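You operate a simulated robot arm through the tools that you are given. There is no shell and no other tool. Be economical: measure what you need, move in short steps, check, and stop when the job is done.

Carry out the task below with a simulated robot arm. There is one attempt and no reset: what you move stays moved.

TASK
Switch the vacuum off, then empty its dust box into the grey tub.
Fine: fit the box back and put the lid on.

It is judged by the outcome, as a careful person would: the job done as asked, and still so three seconds after it is handed in. It fails if anything else is knocked over, pushed out of place, dropped, spilled or broken. A push-on lid holds only when it is set on centred and level and pressed home; a screw cap is set on level and turned clockwise until tight.

THE ROBOT
A 6-joint arm with a two-finger parallel gripper, fixed in place. Base frame: the origin is at the foot of the arm, x ahead of it, y to its left, z up; the work surface is at about z = 0. Readings come in m, rad, newtons and seconds.
With the tool pointing down near the work surface it reaches from about 0.12 to 0.5 m from the base axis. Its first joint turns from -1.257 to 1.257 rad. Payload 0.65 kg.
The TCP is the grasp point between the finger pads, 0.025 m short of the fingertips. In the tool frame z runs along the fingers and y along their closing line. The gripper opens to 0.076 m. The fingers are 0.018 m wide and 0.01 m thick; the gripper's body (0.036 by 0.078 m) begins 0.045 m behind the TCP.
Orientation is told as [roll, pitch, yaw] about the base's x, y, z axes, in that order, counted from this pose: with the fingers straight down and closing along the base's y, the tool's x points along the base's -x, its y along +y and its z along -z.

THE INTERFACE
- The arm moves only by the tool nudge_tool. Its argument "steps" is a list that holds one entry, the list of rows, each a list of 7 numbers: the shift along the tool's x, y, z in units of 40 mm (1.0 is 40 mm), then the turn, a rotation vector about the tool's x, y, z in units of 6 degrees (1.0 is 6 degrees), then the opening, from 0 (shut) to 1 (fully open). In form: [[[tx, ty, tz, rx, ry, rz, gripper], ...]]. A call has 1 to 20 rows; each row shifts and turns the commanded pose from where the row before left it, along the tool's axes as they then stand. A call with a number of a shift or a turn outside -1 to 1 is refused whole. A row lasts 0.2 s, in which the tool goes at most 0.05 m and 0.15 rad; a call with a longer step from one row to the next is refused whole, and so is a gripper value outside its range. Where a pose cannot be reached the arm comes as near as it can. A force on the tool above 40 N (or 10 N above the force at the start of the call, whichever is more), or a blocked arm, ends the call early, and 0.2 s more pass. Each finger travels about 0.108 m/s and halts on what it meets, pressing with about 37 N; the grip force reading is that of the motor and also rises with nothing between the fingers. The clock runs only during rows and for 0.2 s after the last one: add rows that do not move to give the fingers time. The reply holds the time, the measured pose of the TCP, the force on the tool along the base axes, the opening and the grip force, in the units named above and with some noise, with the torque about the TCP (base axes, N m) and any sound that the robot's microphone picked up, and new pictures: "views" is both (left out), scene, wrist or none.
- Cameras (640 x 400 px; columns grow to the right, rows downward): "scene" is fixed at [0.0597, 0.269, 0.4352]; the picture's right is [-0.73, -0.69, 0.00], its down [-0.31, 0.33, -0.89] and it looks along [0.61, -0.65, -0.45] (base axes); focal length 214 px, centre (320, 200). "wrist" rides on the gripper at [0.058, 0.011, -0.081] in the tool frame; the picture's right is [-0.18, 0.98, 0.00], its down [-0.75, -0.14, -0.64] and it looks along [-0.63, -0.12, 0.77] (tool axes); focal length 243 px, centre (320, 200). There is no depth. A picture from a camera that has moved, and an enlarged one, comes with that camera's place and axes in the base frame and with its lens. The place of the scene camera against the robot may be out by one fixed shift of up to 0.025 m in any direction.
- zoom(camera, box): a new picture of the part [left, top, right, bottom] of that camera's present view, enlarged. The clock stands still meanwhile.
- finish_job(): hands the job in; it is judged then, once.

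Work in short steps. Places have to be worked out from the pictures, the camera data and where the tool is seen: move nearer, look again, correct. Check each grasp and each placing, and mend what went wrong. You have 120 turns and 200 pictures in all, those below and enlarged ones among them. Open the gripper and draw the arm clear of the work before you hand the job in, unless the task says otherwise; then end with one line.

The tools are called after "Request:" as name(argument=value, ...) on one line, values as JSON. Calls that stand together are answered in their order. nudge_tool: Moves the arm, as the interface text tells. Its arguments: {"type":"object","properties":{"steps":{"type":"array","items":{"type":"array","items":{"type":"array","items":{"type":"number"}}}},"views":{"type":"string","enum":["both","scene","wrist","none"]}},"required":["steps"]} The other tools are called the same way: zoom (camera, box) takes an enlarged picture of a part of a camera's view; finish_job () hands the job in.

At the start:

```text
time_s: 0.0
tcp_pos: [0.1935, 0.1427, 0.3873]
ee_rot: [0.001, 0.0, 0.0]
ft_force: [0.0, -0.4, -0.4]
ft_torque: [-0.01, 0.0, 0.0]
grip_width: 0.0759
grip_force: 0.0
```

scene: 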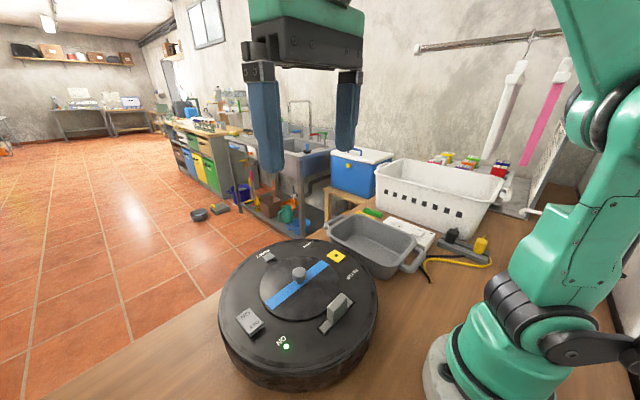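
wrist: 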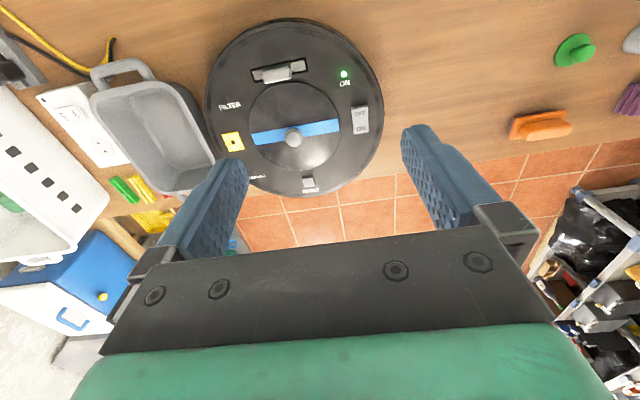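

I start with enlarged views of the vacuum from both cameras.

Request:
zoom(camera="scene", box=[210, 200, 450, 390])

Request:
zoom(camera="wrist", box=[80, 10, 400, 210])

```text
2.11 times, centred on (330, 295) of scene
camera zoom: at [0.0597, 0.269, 0.4352], right [-0.73, -0.69, 0.0], down [-0.31, 0.33, -0.89], along [0.61, -0.65, -0.45], focal length 452 px, centre (299, 0)
```

zoom: 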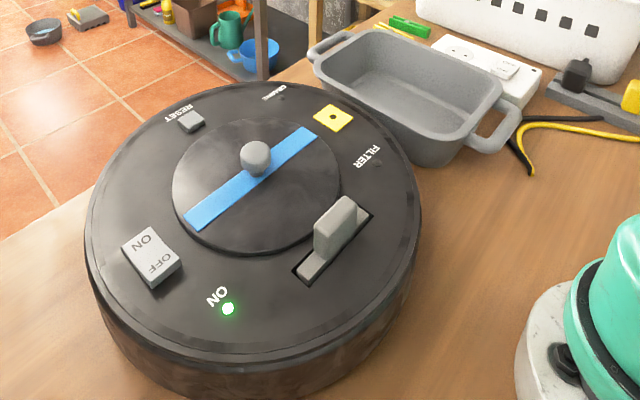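

```text
2.00 times, centred on (240, 110) of wrist
camera zoom: at [0.1348, 0.1537, 0.4697], right [0.18, 0.98, 0.0], down [0.75, -0.14, 0.64], along [0.63, -0.12, -0.77], focal length 485 px, centre (480, 380)
```

zoom: 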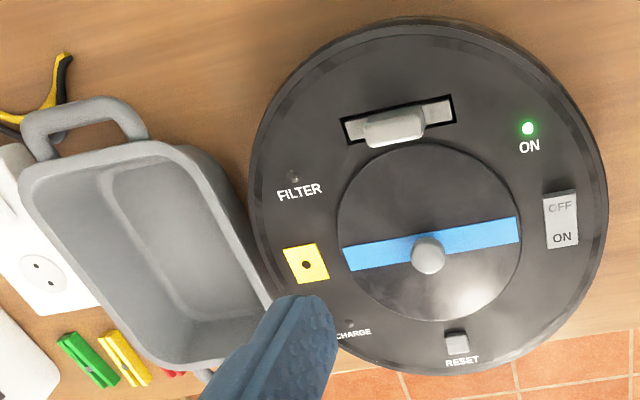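

The rocker has OFF at its near (low x) end, about (0.288, 0.19, ~0.08). I close the gripper and approach to above it to refine the position.

Request:
nudge_tool(steps=[[[-0.393, 0.197, 0.75, 0, 0, 0, 0.5], [-0.393, 0.197, 0.75, 0, 0, 0, 0], [-0.393, 0.197, 0.75, 0, 0, 0, 0], [-0.393, 0.197, 0.75, 0, 0, 0, 0], [-0.393, 0.197, 0.75, 0, 0, 0, 0], [-0.393, 0.197, 0.75, 0, 0, 0, 0], [0, 0, 0, 0, 0, 0, 0]]])

```text
time_s: 1.6
tcp_pos: [0.2875, 0.1907, 0.2067]
ee_rot: [-0.001, 0.001, -0.001]
ft_force: [0.1, -0.2, -0.2]
ft_torque: [-0.01, -0.01, 0.0]
grip_width: 0.0001
grip_force: 23.7
camera wrist: at [0.2284, 0.2013, 0.2885], right [0.18, 0.98, 0.0], down [0.75, -0.14, 0.64], along [0.63, -0.12, -0.77], focal length 243 px, centre (320, 200)
```

scene: 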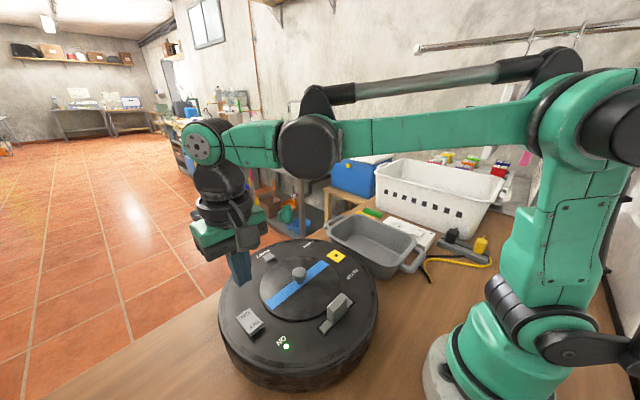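
wrist: 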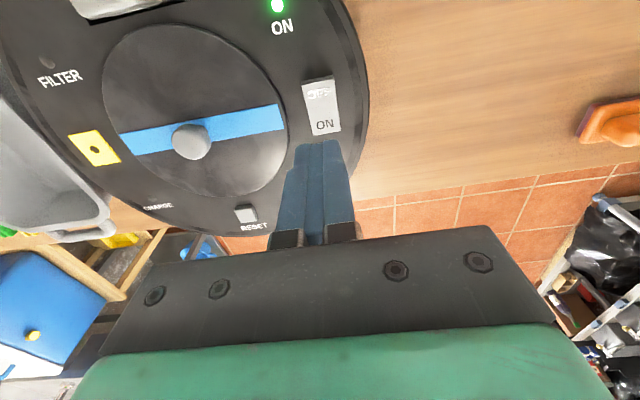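

Triangulation puts the rocker's OFF end at (0.287, 0.189, 0.084) and the lid knob at (0.301, 0.078, 0.10). I descend to just above the OFF end.

Request:
nudge_tool(steps=[[[0.05, -0.03, 0.7, 0, 0, 0, 0], [0, 0, 0.7, 0, 0, 0, 0], [0, 0, 0.6, 0, 0, 0, 0], [0, 0, 0.1, 0, 0, 0, 0], [0, 0, 0, 0, 0, 0, 0]]])

```text
time_s: 2.8
tcp_pos: [0.2865, 0.1885, 0.1237]
ee_rot: [0.0, 0.001, 0.001]
ft_force: [0.6, 0.0, 0.2]
ft_torque: [-0.03, 0.02, -0.02]
grip_width: 0.0
grip_force: 23.3
camera wrist: at [0.2272, 0.2001, 0.2057], right [0.18, 0.98, 0.0], down [0.75, -0.14, 0.64], along [0.63, -0.12, -0.77], focal length 243 px, centre (320, 200)
```

scene: 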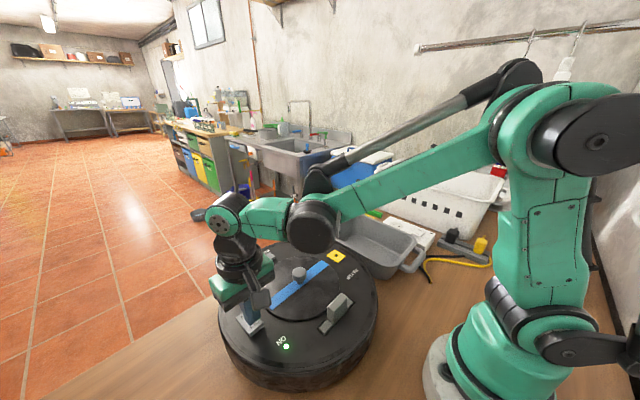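
wrist: 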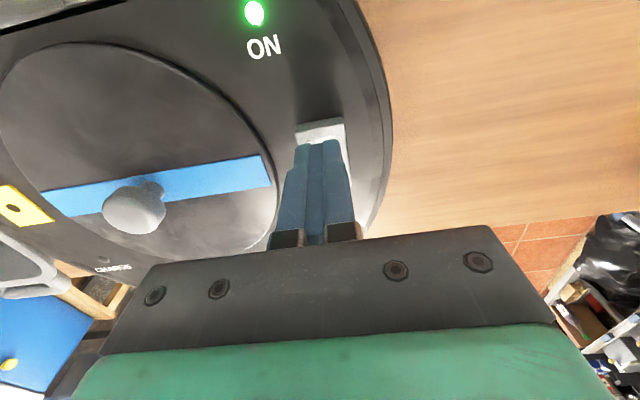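

The tip is over the OFF half; its near edge is at about x=0.275. I press slowly.

Request:
nudge_tool(steps=[[[0.08, 0, 0.1, 0, 0, 0, 0], [0, 0, 0.15, 0, 0, 0, 0], [0, 0, 0.1, 0, 0, 0, 0], [0, 0, 0.1, 0, 0, 0, 0], [0, 0, 0, 0, 0, 0, 0]]], views="wrist")

```text
time_s: 3.8
tcp_pos: [0.2825, 0.1909, 0.1082]
ee_rot: [0.0, 0.0, 0.002]
ft_force: [-1.6, 0.4, 16.9]
ft_torque: [0.03, -0.11, -0.1]
grip_width: 0.0
grip_force: 23.3
stopped in row 4: the force on the tool passed its limit at 68 N (the readings are from after the stop); the commanded pose is now the measured one
camera wrist: at [0.2242, 0.2003, 0.1903], right [0.18, 0.98, 0.0], down [0.75, -0.14, 0.64], along [0.63, -0.12, -0.77], focal length 243 px, centre (320, 200)
```

wrist: 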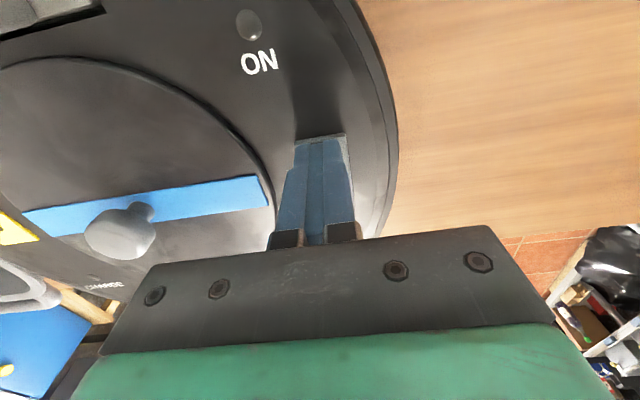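

The LED is out: the vacuum is off. I lift away and go look at the latch and the lid from nearer the base.

Request:
nudge_tool(steps=[[[0, 0, -0.8, 0, 0, 0, 0], [0, 0, -1, 0, 0, 0, 0], [0, 0, -1, 0, 0, 0, 0], [0.8, -0.75, -0.5, 0, 0, 0, 0.5], [0.8, -0.75, -0.2, 0, 0, 0, 1], [0.8, -0.75, 0, 0, 0, 0, 1], [0.8, -0.75, 0, 0, 0, 0, 1], [0, 0, 0, 0, 0, 0, 1]]])

```text
time_s: 5.6
tcp_pos: [0.1562, 0.071, 0.2485]
ee_rot: [0.001, 0.001, 0.0]
ft_force: [-0.5, 0.2, 0.6]
ft_torque: [0.0, -0.02, -0.02]
grip_width: 0.0759
grip_force: 0.0
camera wrist: at [0.097, 0.0824, 0.3302], right [0.18, 0.98, 0.0], down [0.75, -0.14, 0.64], along [0.63, -0.12, -0.77], focal length 243 px, centre (320, 200)
```

scene: 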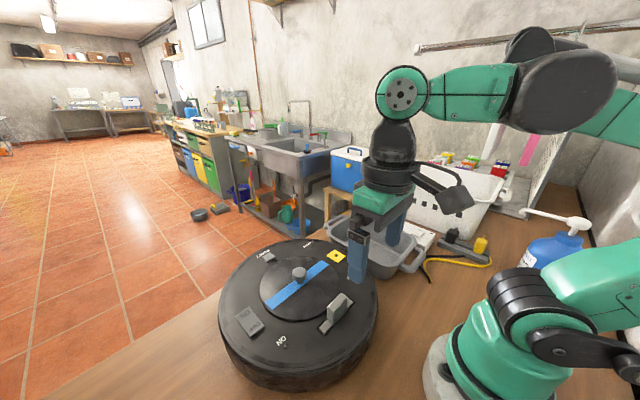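
wrist: 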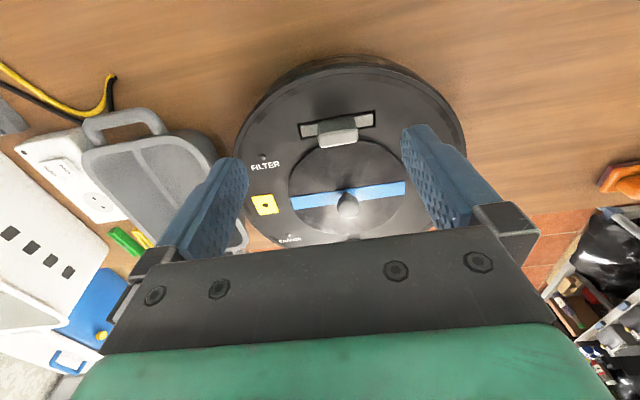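

Request:
zoom(camera="wrist", box=[230, 50, 470, 200])

Request:
zoom(camera="scene", box=[280, 260, 380, 350])

```text
2.67 times, centred on (350, 125) of wrist
camera zoom: at [0.097, 0.0824, 0.3302], right [0.18, 0.98, 0.0], down [0.75, -0.14, 0.64], along [0.63, -0.12, -0.77], focal length 647 px, centre (240, 400)
```

zoom: 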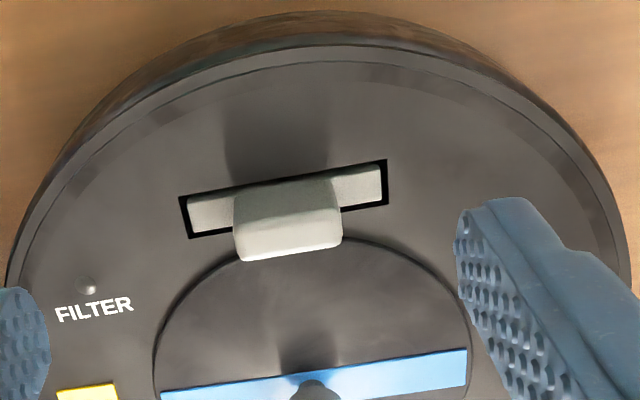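

```text
4.44 times, centred on (330, 305) of scene
camera zoom: at [0.0597, 0.269, 0.4352], right [-0.73, -0.69, 0.0], down [-0.31, 0.33, -0.89], along [0.61, -0.65, -0.45], focal length 953 px, centre (276, -267)
```

zoom: 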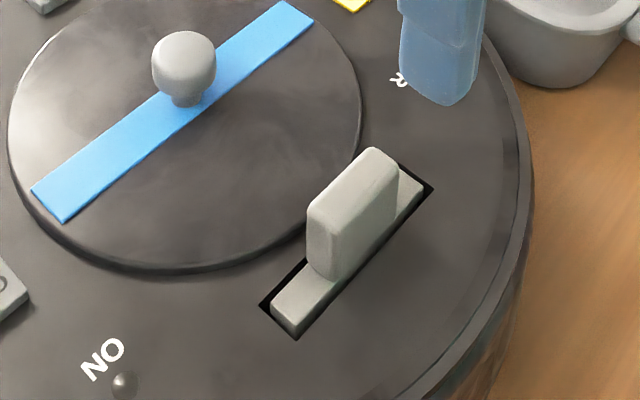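

The tab in the slot doesn't look slidable (its plate fills the slot), and the round lid has a knob at (0.301, 0.078, 0.10). I go above the knob first to check alignment.

Request:
nudge_tool(steps=[[[-0.725, 0.032, 0.49, 0, 0, 0, 1], [-0.725, 0.032, 0.49, 0, 0, 0, 1], [-0.725, 0.032, 0.49, 0, 0, 0, 1], [-0.725, 0.032, 0.49, 0, 0, 0, 1], [-0.725, 0.032, 0.49, 0, 0, 0, 1], [0, 0, 0, 0, 0, 0, 1]]])

```text
time_s: 7.0
tcp_pos: [0.3011, 0.0748, 0.1499]
ee_rot: [-0.001, 0.002, 0.001]
ft_force: [0.4, 0.7, -0.2]
ft_torque: [0.0, -0.01, 0.01]
grip_width: 0.0761
grip_force: 0.2
camera wrist: at [0.2415, 0.0865, 0.2318], right [0.18, 0.98, 0.0], down [0.75, -0.14, 0.64], along [0.63, -0.12, -0.77], focal length 243 px, centre (320, 200)
```

scene: 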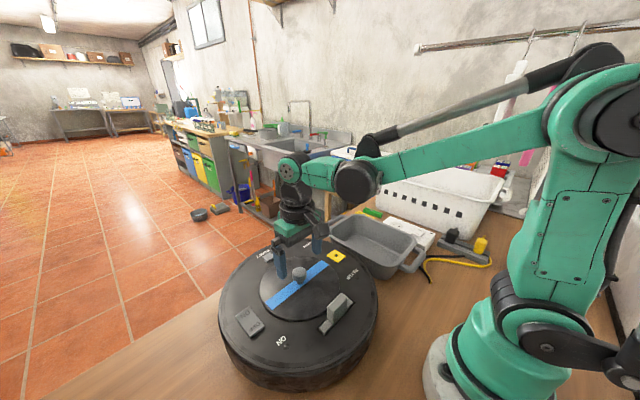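
wrist: 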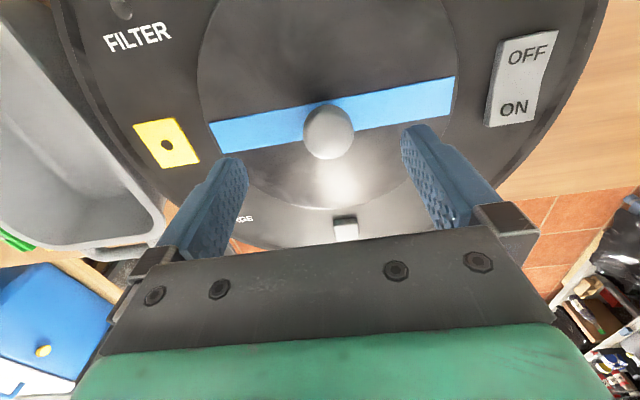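

The knob's at about (0.301, 0.079). I descend to z≈0.114 and close on it.

Request:
nudge_tool(steps=[[[0, 0.1, 0.4, 0, 0, 0, 1], [0, 0, 0.4, 0, 0, 0, 1], [0, 0, 0.1, 0, 0, 0, 1], [0, 0, 0, 0, 0, 0, 0.5], [0, 0, 0, 0, 0, 0, 0], [0, 0, 0, 0, 0, 0, 0], [0, 0, 0, 0, 0, 0, 0]]])

```text
time_s: 8.6
tcp_pos: [0.2999, 0.0805, 0.1141]
ee_rot: [0.001, 0.001, -0.001]
ft_force: [-0.8, -0.1, -0.4]
ft_torque: [-0.01, 0.0, -0.02]
grip_width: 0.0266
grip_force: 37.5
heard: snap
camera wrist: at [0.241, 0.0911, 0.1955], right [0.18, 0.98, 0.0], down [0.75, -0.14, 0.64], along [0.63, -0.12, -0.77], focal length 243 px, centre (320, 200)
```

scene: 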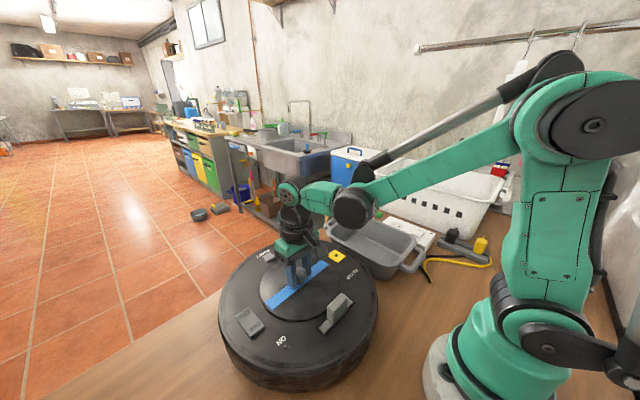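
wrist: 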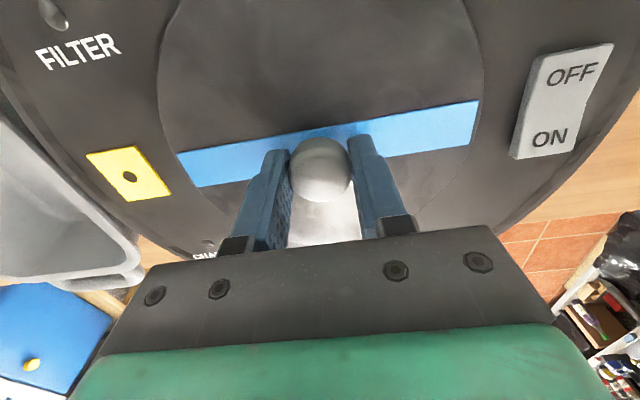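

The knob is gripped (26.6 mm); a snap was heard. I lift a little and see whether the lid follows.

Request:
nudge_tool(steps=[[[0, 0, -0.1, 0, 0, 0, 0], [0, 0, -0.1, 0, 0, 0, 0], [0, 0, -0.1, 0, 0, 0, 0], [0, 0, 0, 0, 0, 0, 0]]])

```text
time_s: 9.6
tcp_pos: [0.3002, 0.0787, 0.1263]
ee_rot: [0.001, 0.002, 0.0]
ft_force: [-0.3, -0.2, -0.4]
ft_torque: [0.01, -0.01, -0.01]
grip_width: 0.0269
grip_force: 37.1
camera wrist: at [0.2416, 0.0907, 0.2073], right [0.18, 0.98, 0.0], down [0.75, -0.14, 0.64], along [0.63, -0.12, -0.77], focal length 243 px, centre (320, 200)
```

scene: 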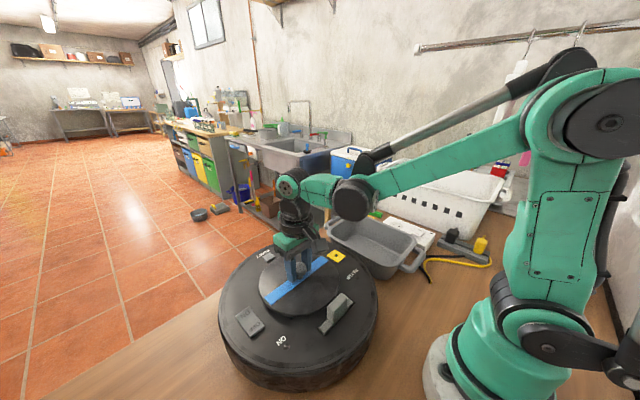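
wrist: 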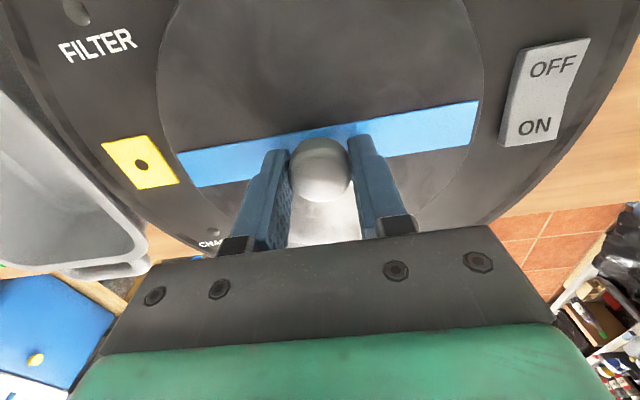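

The lid comes away freely. I raise it 0.1 m and look underneath.

Request:
nudge_tool(steps=[[[0, 0, -0.5, 0, 0, 0, 0], [0, 0, -0.7, 0, 0, 0, 0], [0, 0, -0.7, 0, 0, 0, 0], [0, 0, -0.6, 0, 0, 0, 0], [0, 0, 0, 0, 0, 0, 0]]])

```text
time_s: 10.8
tcp_pos: [0.2998, 0.0781, 0.2267]
ee_rot: [0.0, 0.002, 0.001]
ft_force: [-0.2, 0.3, -0.8]
ft_torque: [-0.01, -0.01, 0.0]
grip_width: 0.0268
grip_force: 36.9
camera wrist: at [0.2408, 0.0898, 0.3083], right [0.18, 0.98, 0.0], down [0.75, -0.14, 0.64], along [0.63, -0.12, -0.77], focal length 243 px, centre (320, 200)
```

scene: 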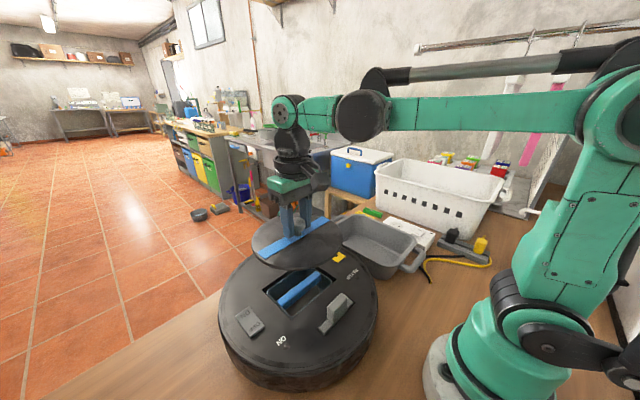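
wrist: 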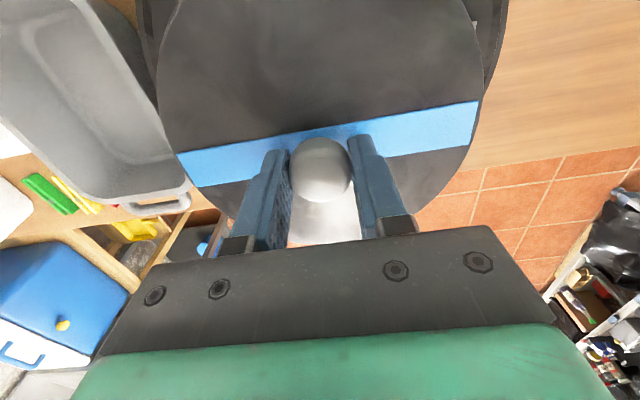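

The box with a blue handle is under the lid. I carry the lid to the clear table area around (0.20, 0.34).

Request:
nudge_tool(steps=[[[0.3, 0.8, 0, 0, 0, 0, 0], [0.35, 0.95, 0, 0, 0, 0, 0], [0.35, 0.95, 0, 0, 0, 0, 0], [0.35, 0.95, 0, 0, 0, 0, 0], [0.35, 0.95, 0, 0, 0, 0, 0], [0.35, 0.95, 0, 0, 0, 0, 0], [0.35, 0.95, 0, 0, 0, 0, 0], [0, 0, 0, 0, 0, 0, 0]]])

```text
time_s: 12.6
tcp_pos: [0.2037, 0.3385, 0.2267]
ee_rot: [0.0, 0.001, 0.0]
ft_force: [0.5, 0.4, 0.1]
ft_torque: [0.01, -0.04, 0.02]
grip_width: 0.027
grip_force: 37.5
camera wrist: at [0.1459, 0.3508, 0.3081], right [0.18, 0.98, 0.0], down [0.75, -0.14, 0.64], along [0.63, -0.12, -0.77], focal length 243 px, centre (320, 200)
```

scene: 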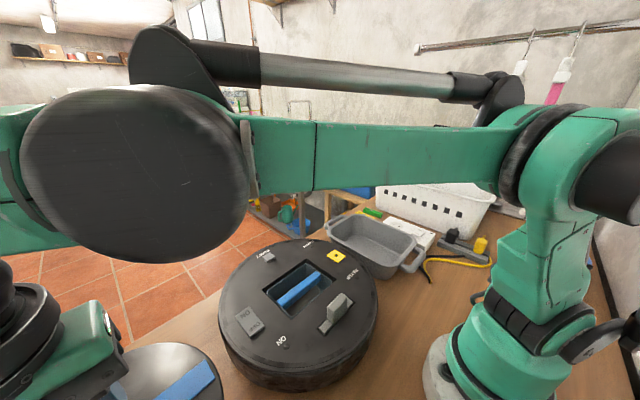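
wrist: 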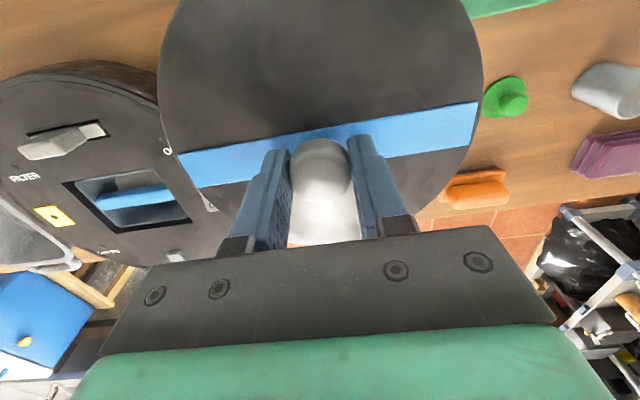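

The space beneath is clear (nearest items are at y≈0.53). I lower the lid, the last part slowly.

Request:
nudge_tool(steps=[[[0, 0, 0.7, 0, 0, 0, 0], [0, 0, 0.8, 0, 0, 0, 0], [0, 0, 0.8, 0, 0, 0, 0], [0, 0, 0.8, 0, 0, 0, 0], [0, 0, 0.6, 0, 0, 0, 0], [0, 0, 0.3, 0, 0, 0, 0], [0, 0, 0, 0, 0, 0, 0]]], views="wrist")

Request:
nudge_tool(steps=[[[0, 0, 0.1, 0, 0, 0, 0], [0, 0, 0.1, 0, 0, 0, 0], [0, 0, 0.1, 0, 0, 0, 0], [0, 0, 0.1, 0, 0, 0, 0], [0, 0, 0, 0, 0, 0, 0]]], views="none")

```text
time_s: 14.2
tcp_pos: [0.2043, 0.3398, 0.065]
ee_rot: [0.0, 0.002, 0.001]
ft_force: [-0.9, -0.4, -0.9]
ft_torque: [0.02, -0.02, 0.01]
grip_width: 0.0267
grip_force: 36.8
camera wrist: at [0.1457, 0.3507, 0.1475], right [0.18, 0.98, 0.0], down [0.75, -0.14, 0.64], along [0.63, -0.12, -0.77], focal length 243 px, centre (320, 200)
```

wrist: 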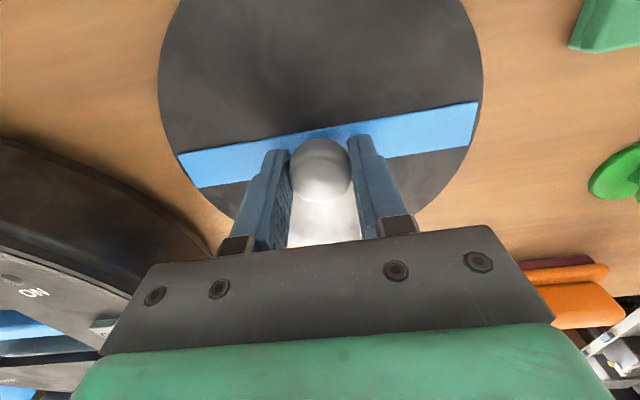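

```text
time_s: 15.4
tcp_pos: [0.2039, 0.3393, 0.0513]
ee_rot: [0.0, 0.0, 0.0]
ft_force: [0.1, 0.2, -0.6]
ft_torque: [-0.03, 0.0, 0.02]
grip_width: 0.0269
grip_force: 36.9
```

No contact yet at 0.051. I continue down in 2–4 mm steps.

Request:
nudge_tool(steps=[[[0, 0, 0.1, 0, 0, 0, 0], [0, 0, 0.06, 0, 0, 0, 0], [0, 0, 0.06, 0, 0, 0, 0], [0, 0, 0, 0, 0, 0, 0]]], views="none")

```text
time_s: 16.4
tcp_pos: [0.2039, 0.3401, 0.0403]
ee_rot: [0.0, 0.001, 0.0]
ft_force: [-1.0, -0.7, -1.0]
ft_torque: [0.01, 0.03, -0.01]
grip_width: 0.0268
grip_force: 36.7
```

Request:
nudge_tool(steps=[[[0, 0, 0.06, 0, 0, 0, 0], [0, 0, 0.06, 0, 0, 0, 0], [0, 0, 0, 0, 0, 0, 0]]], views="wrist")

```text
time_s: 17.2
tcp_pos: [0.2036, 0.3403, 0.0366]
ee_rot: [0.001, 0.002, 0.0]
ft_force: [0.7, -2.3, 21.4]
ft_torque: [0.08, 0.02, 0.0]
grip_width: 0.0271
grip_force: 36.9
camera wrist: at [0.1454, 0.3507, 0.1188], right [0.18, 0.98, 0.0], down [0.75, -0.14, 0.64], along [0.63, -0.12, -0.77], focal length 243 px, centre (320, 200)
```

wrist: 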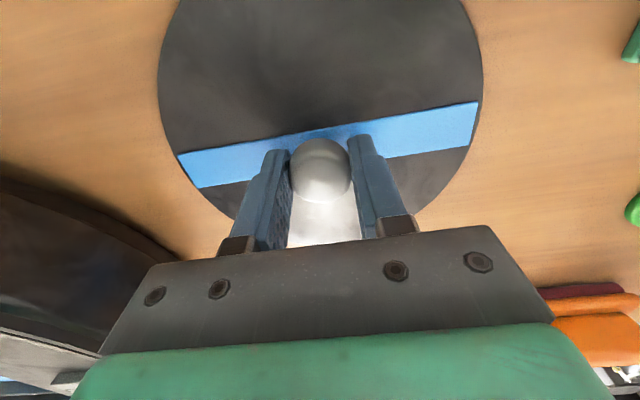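

The lid is on the table (21 N contact). I release, lift straight up, and return to view the opening.

Request:
nudge_tool(steps=[[[0, 0, -0.03, 0, 0, 0, 0.2], [0, 0, 0, 0, 0, 0, 0.7], [0, 0, 0, 0, 0, 0, 1], [0, 0, 0, 0, 0, 0, 1], [0, 0, -0.6, 0, 0, 0, 1], [0, 0, -1, 0, 0, 0, 1], [0, 0, -1, 0, 0, 0, 1], [0, 0, -1, 0, 0, 0, 1], [0, 0, -1, 0, 0, 0, 1], [0, 0, -0.6, 0, 0, 0, 1]]], views="wrist")

Request:
nudge_tool(steps=[[[-0.07, -0.9, 0, 0, 0, 0, 1], [-0.07, -0.95, 0, 0, 0, 0, 1], [-0.07, -0.95, 0, 0, 0, 0, 1], [-0.07, -0.95, 0, 0, 0, 0, 1], [-0.07, -0.95, 0, 0, 0, 0, 1], [-0.07, -0.95, 0, 0, 0, 0, 1], [-0.07, -0.85, 0, 0, 0, 0, 1], [0, 0, 0, 0, 0, 0, 1]]])

```text
time_s: 19.4
tcp_pos: [0.2017, 0.3395, 0.2451]
ee_rot: [0.0, 0.002, 0.0]
ft_force: [0.0, 0.8, -1.1]
ft_torque: [0.02, -0.01, -0.01]
grip_width: 0.0761
grip_force: 0.0
camera wrist: at [0.1441, 0.3512, 0.3266], right [0.18, 0.98, 0.0], down [0.75, -0.14, 0.64], along [0.63, -0.12, -0.77], focal length 243 px, centre (320, 200)
```

wrist: 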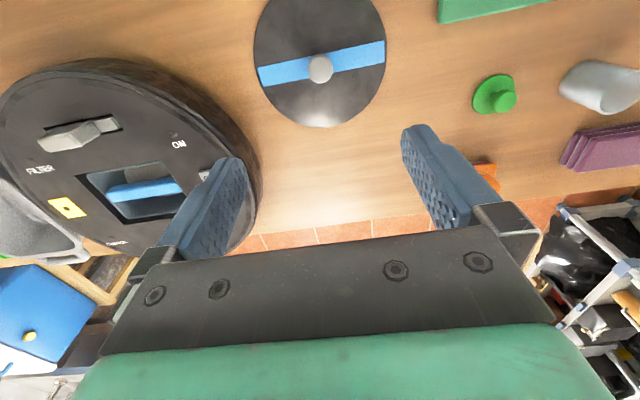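

```text
time_s: 21.2
tcp_pos: [0.2258, 0.0762, 0.2442]
ee_rot: [-0.001, 0.002, 0.001]
ft_force: [0.0, -0.5, 0.3]
ft_torque: [0.0, -0.01, 0.01]
grip_width: 0.0758
grip_force: 0.0
camera wrist: at [0.165, 0.0876, 0.3265], right [0.18, 0.98, 0.0], down [0.75, -0.14, 0.64], along [0.63, -0.12, -0.77], focal length 243 px, centre (320, 200)
```

scene: 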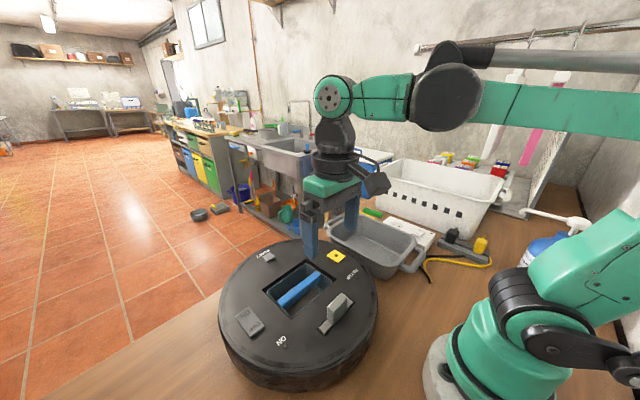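
wrist: 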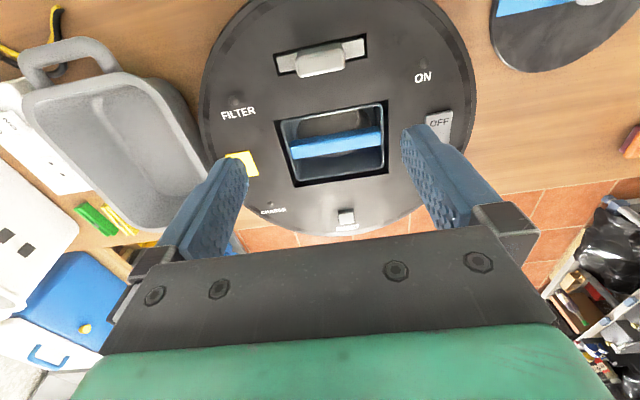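

Request:
zoom(camera="wrist", box=[200, 20, 470, 200])

Request:
zoom(camera="scene", box=[250, 245, 370, 345])

```text
2.22 times, centred on (335, 110) of wrist
camera zoom: at [0.165, 0.0876, 0.3265], right [0.18, 0.98, 0.0], down [0.75, -0.14, 0.64], along [0.63, -0.12, -0.77], focal length 539 px, centre (287, 400)
```

zoom: 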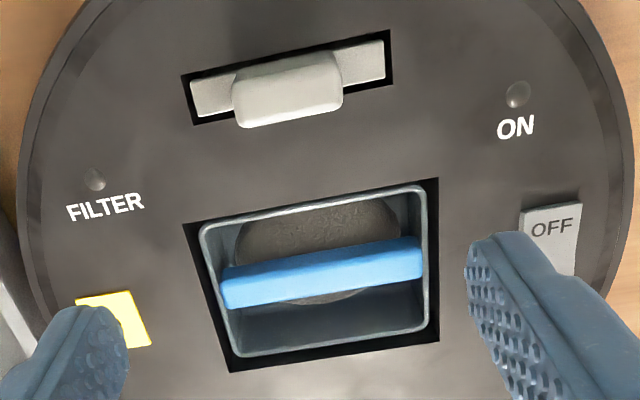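

```text
4.00 times, centred on (310, 295) of scene
camera zoom: at [0.0597, 0.269, 0.4352], right [-0.73, -0.69, 0.0], down [-0.31, 0.33, -0.89], along [0.61, -0.65, -0.45], focal length 858 px, centre (360, -180)
```

zoom: 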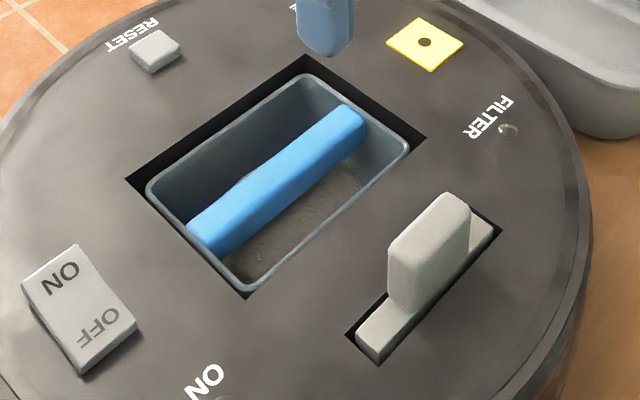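

The open-topped box holds a dust pile, and its handle bar lies along y at about (0.299, 0.080, z≈0.062). Before touching it I rehearse the tipping motion empty above the tub (rim about x 0.195–0.37, y −0.24…−0.08), starting with travel and yaw.

Request:
nudge_tool(steps=[[[-0.264, -0.88, -0.2, 0, 0, 0, 0.5], [-0.264, -0.88, -0.2, 0, 0, 0, 0.5], [-0.264, -0.88, -0.1, 0, 0, 0, 0.5], [-0.264, -0.88, 0, 0, 0, 0, 0.5], [-0.264, -0.88, 0, 0, 0, 0, 0.5], [-0.264, -0.88, 0, 0, 0, 0, 0.5], [-0.264, -0.88, 0, 0, 0, 0, 0.5], [0, 0, 0, 0, 0, -1, 0.5], [0, 0, 0, 0, 0, -1, 0.5], [0, 0, 0, 0, 0, -1, 0.5], [0, 0, 0, 0, 0, -1, 0.5], [0, 0, 0, 0, 0, -1, 0.5], [0, 0, 0, 0, 0, -1, 0.5], [0, 0, 0, 0, 0, -1, 0.5], [0, 0, 0, 0, 0, -1, 0.5], [0, 0, 0, 0, 0, -1, 0.5], [0, 0, 0, 0, 0, -1, 0.5], [0, 0, 0, 0, 0, 0, 0.5]]])

```text
time_s: 25.0
tcp_pos: [0.2983, -0.1659, 0.2664]
ee_rot: [-0.001, 0.001, 1.049]
ft_force: [0.4, 0.4, -1.2]
ft_torque: [0.05, -0.02, -0.03]
grip_width: 0.0379
grip_force: 0.1
camera wrist: at [0.2584, -0.2115, 0.348], right [-0.76, 0.65, 0.0], down [0.5, 0.58, 0.64], along [0.42, 0.49, -0.77], focal length 243 px, centre (320, 200)
```

scene: 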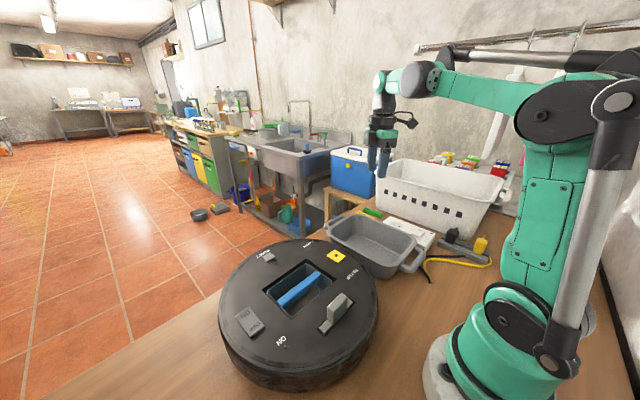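
wrist: 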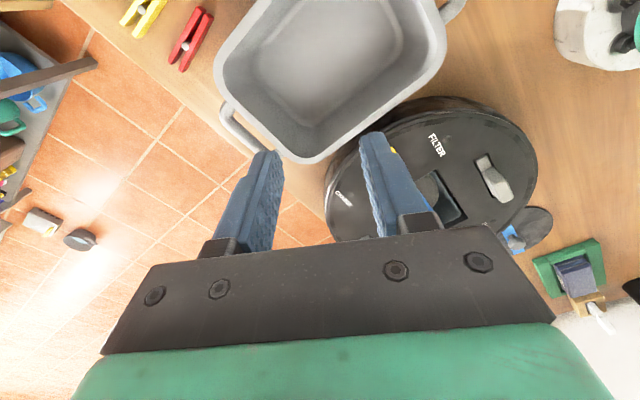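

The tub centre is confirmed near (0.285, −0.163). Now I rehearse the tilt: 96° about tool +x (tool swings outward).

Request:
nudge_tool(steps=[[[0, 0, 0, 1, 0, 0, 0.5], [0, 0, 0, 1, 0, 0, 0.5], [0, 0, 0, 1, 0, 0, 0.5], [0, 0, 0, 1, 0, 0, 0.5], [0, 0, 0, 1, 0, 0, 0.5], [0, 0, 0, 1, 0, 0, 0.5], [0, 0, 0, 1, 0, 0, 0.5], [0, 0, 0, 1, 0, 0, 0.5], [0, 0, 0, 1, 0, 0, 0.5], [0, 0, 0, 1, 0, 0, 0.5], [0, 0, 0, 1, 0, 0, 0.5], [0, 0, 0, 1, 0, 0, 0.5], [0, 0, 0, 1, 0, 0, 0.5], [0, 0, 0, 1, 0, 0, 0.5], [0, 0, 0, 1, 0, 0, 0.5], [0, 0, 0, 1, 0, 0, 0.5], [0, 0, 0, 0, 0, 0, 0.5]]])

```text
time_s: 28.6
tcp_pos: [0.3022, -0.1623, 0.264]
ee_rot: [-1.596, 0.002, 1.079]
ft_force: [0.6, -1.0, -1.0]
ft_torque: [0.01, -0.02, 0.01]
grip_width: 0.0382
grip_force: 0.1
out of reach, approached as far as the arm can: row 16
camera wrist: at [0.2024, -0.1762, 0.2531], right [0.11, 0.15, -0.98], down [-0.21, 0.97, 0.12], along [0.97, 0.2, 0.13], focal length 243 px, centre (320, 200)
```

scene: 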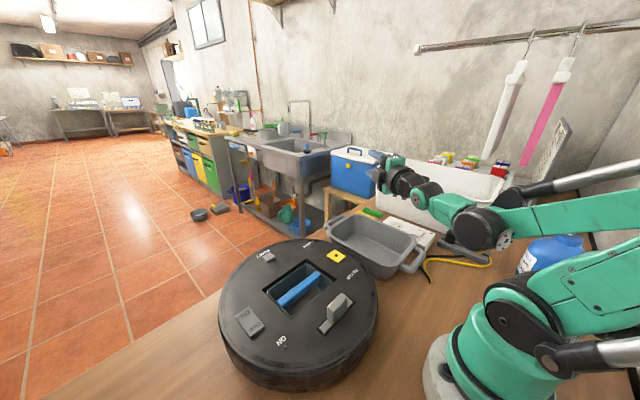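
wrist: 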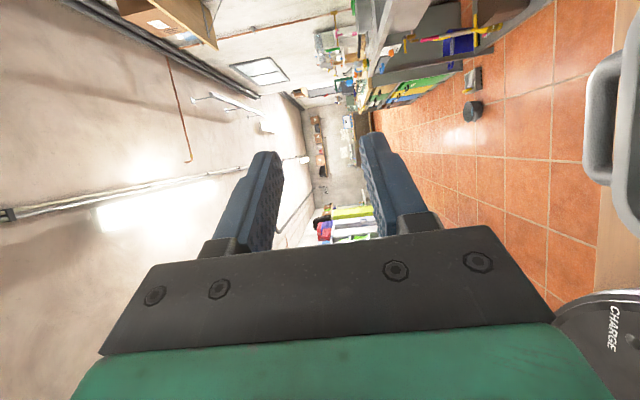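

Radial tilt tops out at about 92°, not enough for a proper pour. I go back to tool-down and then test a sideways tilt with the yaw at −30°.

Request:
nudge_tool(steps=[[[0, 0, 0, -1, 0, 0, 0.5], [0, 0, 0, -1, 0, 0, 0.5], [0, 0, 0, -1, 0, 0, 0.5], [0, 0, 0, -1, 0, 0, 0.5], [0, 0, 0, -1, 0, 0, 0.5], [0, 0, 0, -1, 0, 0, 0.5], [0, 0, 0, -1, 0, 0, 0.5], [0, 0, 0, -1, 0, 0, 0.5], [0, 0, 0, -1, 0, 0, 0.5], [0, 0, 0, -1, 0, 0, 0.5], [0, 0, 0, -1, 0, 0, 0.5], [0, 0, 0, -1, 0, 0, 0.5], [0, 0, 0, -1, 0, 0, 0.5], [0, 0, 0, -1, 0, 0, 0.5], [0, 0, 0, -1, 0, 0, 0.5], [0, 0, 0, -1, 0, 0, 0.5], [0, 0, 0, 0, 0, 0, 0.5]]], views="none")

Request:
nudge_tool(steps=[[[0, 0, 0, 0, 0, 1, 0.5], [0, 0, 0, 0, 0, 1, 0.5], [0, 0, 0, 0, 0, 1, 0.5], [0, 0, 0, 0, 0, 1, 0.5], [0, 0, 0, 0, 0, 1, 0.5], [0, 0, 0, 0, 0, 1, 0.5], [0, 0, 0, 0, 0, 1, 0.5], [0, 0, 0, 0, 0, 1, 0.5], [0, 0, 0, 0, 0, 1, 0.5], [0, 0, 0, 0, 0, 1, 0.5], [0, 0, 0, 0, 0, 1, 0.5], [0, 0, 0, 0, 0, 1, 0.5], [0, 0, 0, 0, 0, 1, 0.5], [0, 0, 0, 0, 0, 1, 0.5], [0, 0, 0, 0, 0, 1, 0.5], [0, 0, 0, 0, 0, 0, 0.5]]], views="none")

Request:
nudge_tool(steps=[[[0, 0, 0, 1, 0, 0, 0.5], [0, 0, 0, 1, 0, 0, 0.5], [0, 0, 0, 1, 0, 0, 0.5], [0, 0, 0, 1, 0, 0, 0.5], [0, 0, 0, 1, 0, 0, 0.5], [0, 0, 0, 1, 0, 0, 0.5], [0, 0, 0, 1, 0, 0, 0.5], [0, 0, 0, 1, 0, 0, 0.5], [0, 0, 0, 1, 0, 0, 0.5], [0, 0, 0, 1, 0, 0, 0.5], [0, 0, 0, 1, 0, 0, 0.5], [0, 0, 0, 1, 0, 0, 0.5], [0, 0, 0, 1, 0, 0, 0.5], [0, 0, 0, 1, 0, 0, 0.5], [0, 0, 0, 1, 0, 0, 0.5], [0, 0, 0, 1, 0, 0, 0.5], [0, 0, 0, 0, 0, 0, 0.5]]])

```text
time_s: 32.2
tcp_pos: [0.3012, -0.1626, 0.2646]
ee_rot: [0.082, 0.001, 1.079]
ft_force: [0.1, -0.2, -0.7]
ft_torque: [-0.01, -0.01, -0.03]
grip_width: 0.038
grip_force: 0.0
```

```text
time_s: 35.6
tcp_pos: [0.3019, -0.1638, 0.265]
ee_rot: [-0.002, 0.083, -0.495]
ft_force: [0.2, 0.8, -0.7]
ft_torque: [0.0, -0.02, 0.0]
grip_width: 0.038
grip_force: 0.0
```

```text
time_s: 39.2
tcp_pos: [0.3007, -0.1671, 0.2655]
ee_rot: [-1.679, 0.084, -0.493]
ft_force: [-0.1, 0.2, 0.0]
ft_torque: [0.01, -0.03, 0.01]
grip_width: 0.038
grip_force: 0.0
out of reach, approached as far as the arm can: row 14
camera wrist: at [0.2855, -0.0686, 0.2518], right [0.04, -0.14, -0.99], down [0.98, 0.22, 0.01], along [0.21, -0.97, 0.15], focal length 243 px, centre (320, 200)
```

scene: 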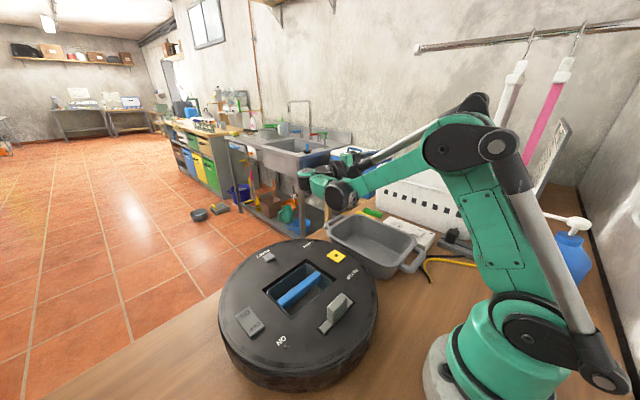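
wrist: 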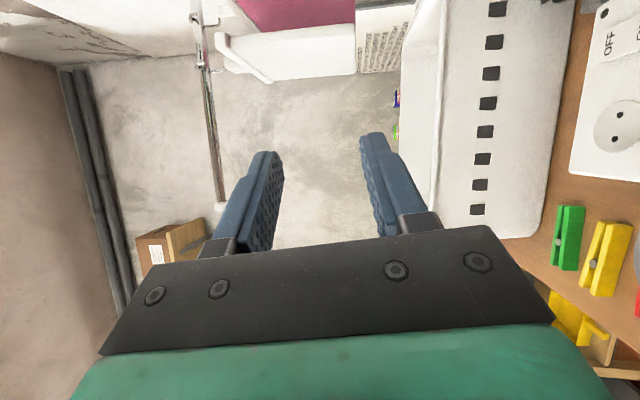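

Sideways tilt reached 96° fine. I continue to test about 140°.

Request:
nudge_tool(steps=[[[0, 0, 0, 1, 0, 0, 0.5], [0, 0, 0, 1, 0, 0, 0.5], [0, 0, 0, 1, 0, 0, 0.5], [0, 0, 0, 1, 0, 0, 0.5], [0, 0, 0, 1, 0, 0, 0.5], [0, 0, 0, 1, 0, 0, 0.5], [0, 0, 0, 1, 0, 0, 0.5], [0, 0, 0, 0, 0, 0, 0.5]]], views="scene")

```text
time_s: 41.0
tcp_pos: [0.3004, -0.1658, 0.2656]
ee_rot: [-2.412, 0.084, -0.493]
ft_force: [0.1, -0.1, 0.6]
ft_torque: [0.02, -0.01, -0.01]
grip_width: 0.0379
grip_force: 0.0
```

scene: 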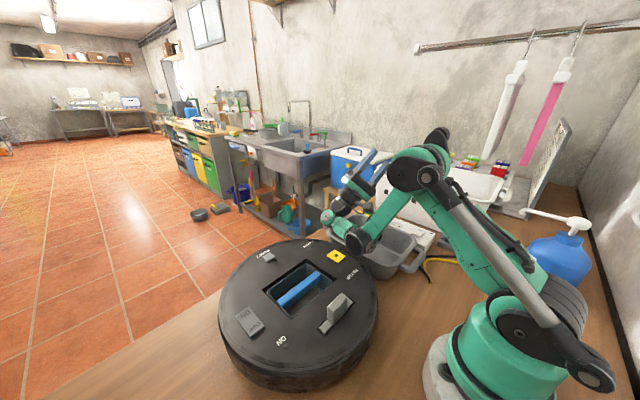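

138° works, so the pouring plan is feasible. I undo the tilt and then yaw to +90° for the grasp.

Request:
nudge_tool(steps=[[[0, 0, 0, -1, 0, 0, 0.5], [0, 0, 0, -1, 0, 0, 0.5], [0, 0, 0, -1, 0, 0, 0.5], [0, 0, 0, -1, 0, 0, 0.5], [0, 0, 0, -1, 0, 0, 0.5], [0, 0, 0, -1, 0, 0, 0.5], [0, 0, 0, -1, 0, 0, 0.5], [0, 0, 0, -1, 0, 0, 0.5], [0, 0, 0, -1, 0, 0, 0.5], [0, 0, 0, -1, 0, 0, 0.5], [0, 0, 0, -1, 0, 0, 0.5], [0, 0, 0, -1, 0, 0, 0.5], [0, 0, 0, -1, 0, 0, 0.5], [0, 0, 0, -1, 0, 0, 0.5], [0, 0, 0, -1, 0, 0, 0.5], [0, 0, 0, -1, 0, 0, 0.5], [0, 0, 0, -1, 0, 0, 0.5], [0, 0, 0, -1, 0, 0, 0.5], [0, 0, 0, -1, 0, 0, 0.5], [0, 0, 0, -1, 0, 0, 0.5]]], views="none")

Request:
nudge_tool(steps=[[[0, 0, 0, -1, 0, 0, 0.5], [0, 0, 0, -1, 0, 0, 0.5], [0, 0, 0, -1, 0, 0, 0.5], [0, 0, 0, 0, 0.4, 0, 0.5], [0, 0, 0, 0, 0.39, 0, 0.5], [0, 0, 0, 0, 0, 0, 0.5]]], views="none")

```text
time_s: 45.2
tcp_pos: [0.3013, -0.1656, 0.2646]
ee_rot: [-0.311, 0.083, -0.493]
ft_force: [0.1, 0.4, 0.2]
ft_torque: [-0.02, 0.03, -0.02]
grip_width: 0.0379
grip_force: 0.1
```

```text
time_s: 46.6
tcp_pos: [0.3014, -0.1665, 0.2642]
ee_rot: [-0.002, 0.165, -0.493]
ft_force: [0.1, -0.2, -0.4]
ft_torque: [0.02, -0.04, 0.01]
grip_width: 0.0381
grip_force: 0.0
```

Wrong sign on the pitch trim; I correct it and yaw.

Request:
nudge_tool(steps=[[[0, 0, 0, 0, -0.79, 0, 0.5], [0, 0, 0, 0, -0.79, 0, 0.5], [0, 0, 0, 0, 0, -1, 0.5], [0, 0, 0, 0, 0, -1, 0.5], [0, 0, 0, 0, 0, -1, 0.5], [0, 0, 0, 0, 0, -1, 0.5], [0, 0, 0, 0, 0, -1, 0.5], [0, 0, 0, 0, 0, -1, 0.5], [0, 0, 0, 0, 0, -1, 0.5], [0, 0, 0, 0, 0, -1, 0.5], [0, 0, 0, 0, 0, -1, 0.5], [0, 0, 0, 0, 0, -1, 0.5], [0, 0, 0, 0, 0, -1, 0.5], [0, 0, 0, 0, 0, -1, 0.5], [0, 0, 0, 0, 0, -1, 0.5], [0, 0, 0, 0, 0, -1, 0.5], [0, 0, 0, 0, 0, -1, 0.5], [0, 0, 0, 0, 0, -1, 0.5], [0, 0, 0, 0, 0, 0, 0.5]]], views="none")

Request:
nudge_tool(steps=[[[0, 0, 0, 0, 0, -1, 0.5], [0, 0, 0, 0, 0, -1, 0.5], [0, 0, 0, 0, 0, -1, 0.5], [0, 0, 0, 0, 0, -0.71, 0.5], [-1, 0, 0, 0, 0, 0, 0.5], [-1, 0, 0.2, 0, 0, 0, 0.5], [-1, 0, 0.4, 0, 0, 0, 0.5], [-1, 0, 0.4, 0, 0, 0, 0.5], [-1, 0, 0.4, 0, 0, 0, 0.5], [-1, 0, 0.4, 0, 0, 0, 0.5], [0, 0, 0, 0, 0, 0, 0.5]]])

```text
time_s: 50.6
tcp_pos: [0.3008, -0.1665, 0.265]
ee_rot: [0.002, 0.003, 1.183]
ft_force: [0.0, -1.0, 0.0]
ft_torque: [0.04, 0.01, 0.01]
grip_width: 0.038
grip_force: 0.1
```

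```text
time_s: 53.0
tcp_pos: [0.3, 0.0737, 0.1927]
ee_rot: [0.0, 0.003, 1.571]
ft_force: [0.1, -0.3, -1.1]
ft_torque: [-0.01, -0.01, -0.02]
grip_width: 0.0379
grip_force: 0.0
camera wrist: at [0.2896, 0.0152, 0.2746], right [-0.98, 0.18, 0.0], down [0.14, 0.75, 0.64], along [0.12, 0.63, -0.77], focal length 243 px, centre (320, 200)
```

scene: 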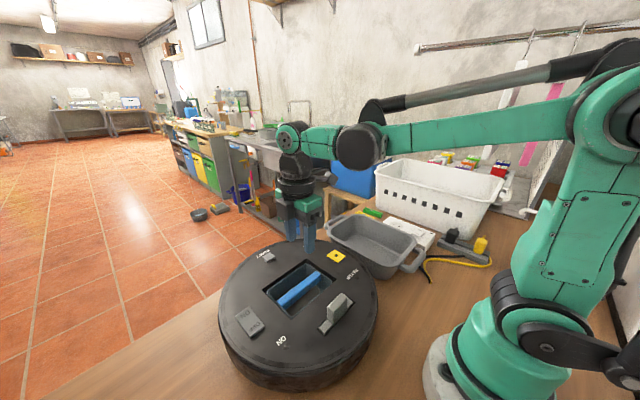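
wrist: 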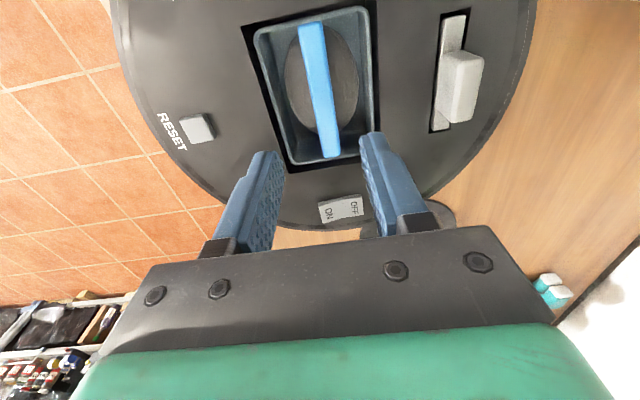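

The bar centre is about (0.300, 0.081). I line up and descend until the tips are level with the box rim, then check.

Request:
nudge_tool(steps=[[[-0.19, 0, 0.7, 0, 0, 0, 0.5], [0, 0, 0.8, 0, 0, 0, 0.5], [0, 0, 0.7, 0, 0, 0, 0.5], [0, 0, 0, 0, 0, 0, 0.5]]])

```text
time_s: 54.0
tcp_pos: [0.3006, 0.0804, 0.1058]
ee_rot: [0.001, 0.002, 1.571]
ft_force: [1.2, 0.7, -0.9]
ft_torque: [-0.04, 0.01, 0.01]
grip_width: 0.0381
grip_force: 0.1
camera wrist: at [0.2902, 0.0224, 0.1882], right [-0.98, 0.18, 0.0], down [0.14, 0.75, 0.64], along [0.12, 0.63, -0.77], focal length 243 px, centre (320, 200)
```

scene: 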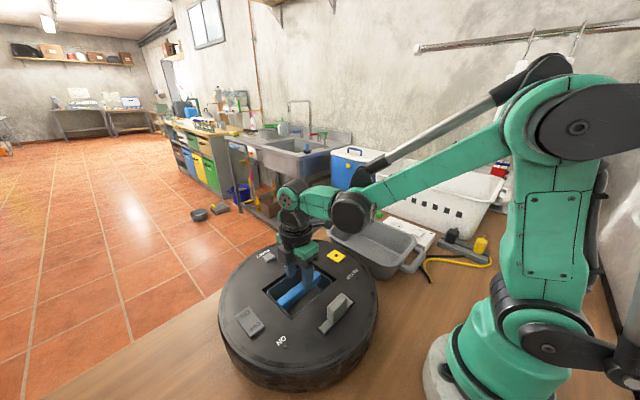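
wrist: 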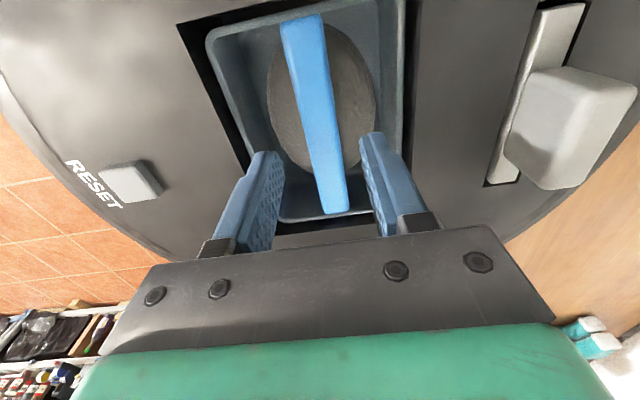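

The bar sits between the fingers, its top at z≈0.06. I descend to 0.065 and close.

Request:
nudge_tool(steps=[[[0, 0, 0.5, 0, 0, 0, 0.5], [0, 0, 0.4, 0, 0, 0, 0.5], [0, 0, 0.12, 0, 0, 0, 0.5], [0, 0, 0, 0, 0, 0, 0.3], [0, 0, 0, 0, 0, 0, 0], [0, 0, 0, 0, 0, 0, 0], [0, 0, 0, 0, 0, 0, 0]]])

```text
time_s: 55.6
tcp_pos: [0.3009, 0.0805, 0.0648]
ee_rot: [0.001, 0.0, 1.57]
ft_force: [0.0, -0.4, 0.2]
ft_torque: [-0.01, -0.01, 0.0]
grip_width: 0.0173
grip_force: 35.5
camera wrist: at [0.2898, 0.0225, 0.1466], right [-0.98, 0.18, 0.0], down [0.14, 0.75, 0.64], along [0.12, 0.63, -0.77], focal length 243 px, centre (320, 200)
```

scene: 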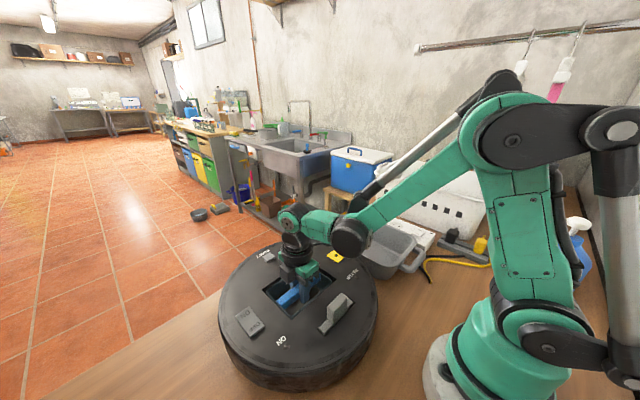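
wrist: 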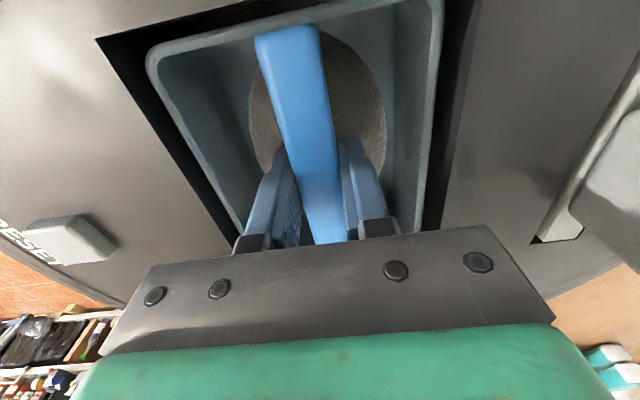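

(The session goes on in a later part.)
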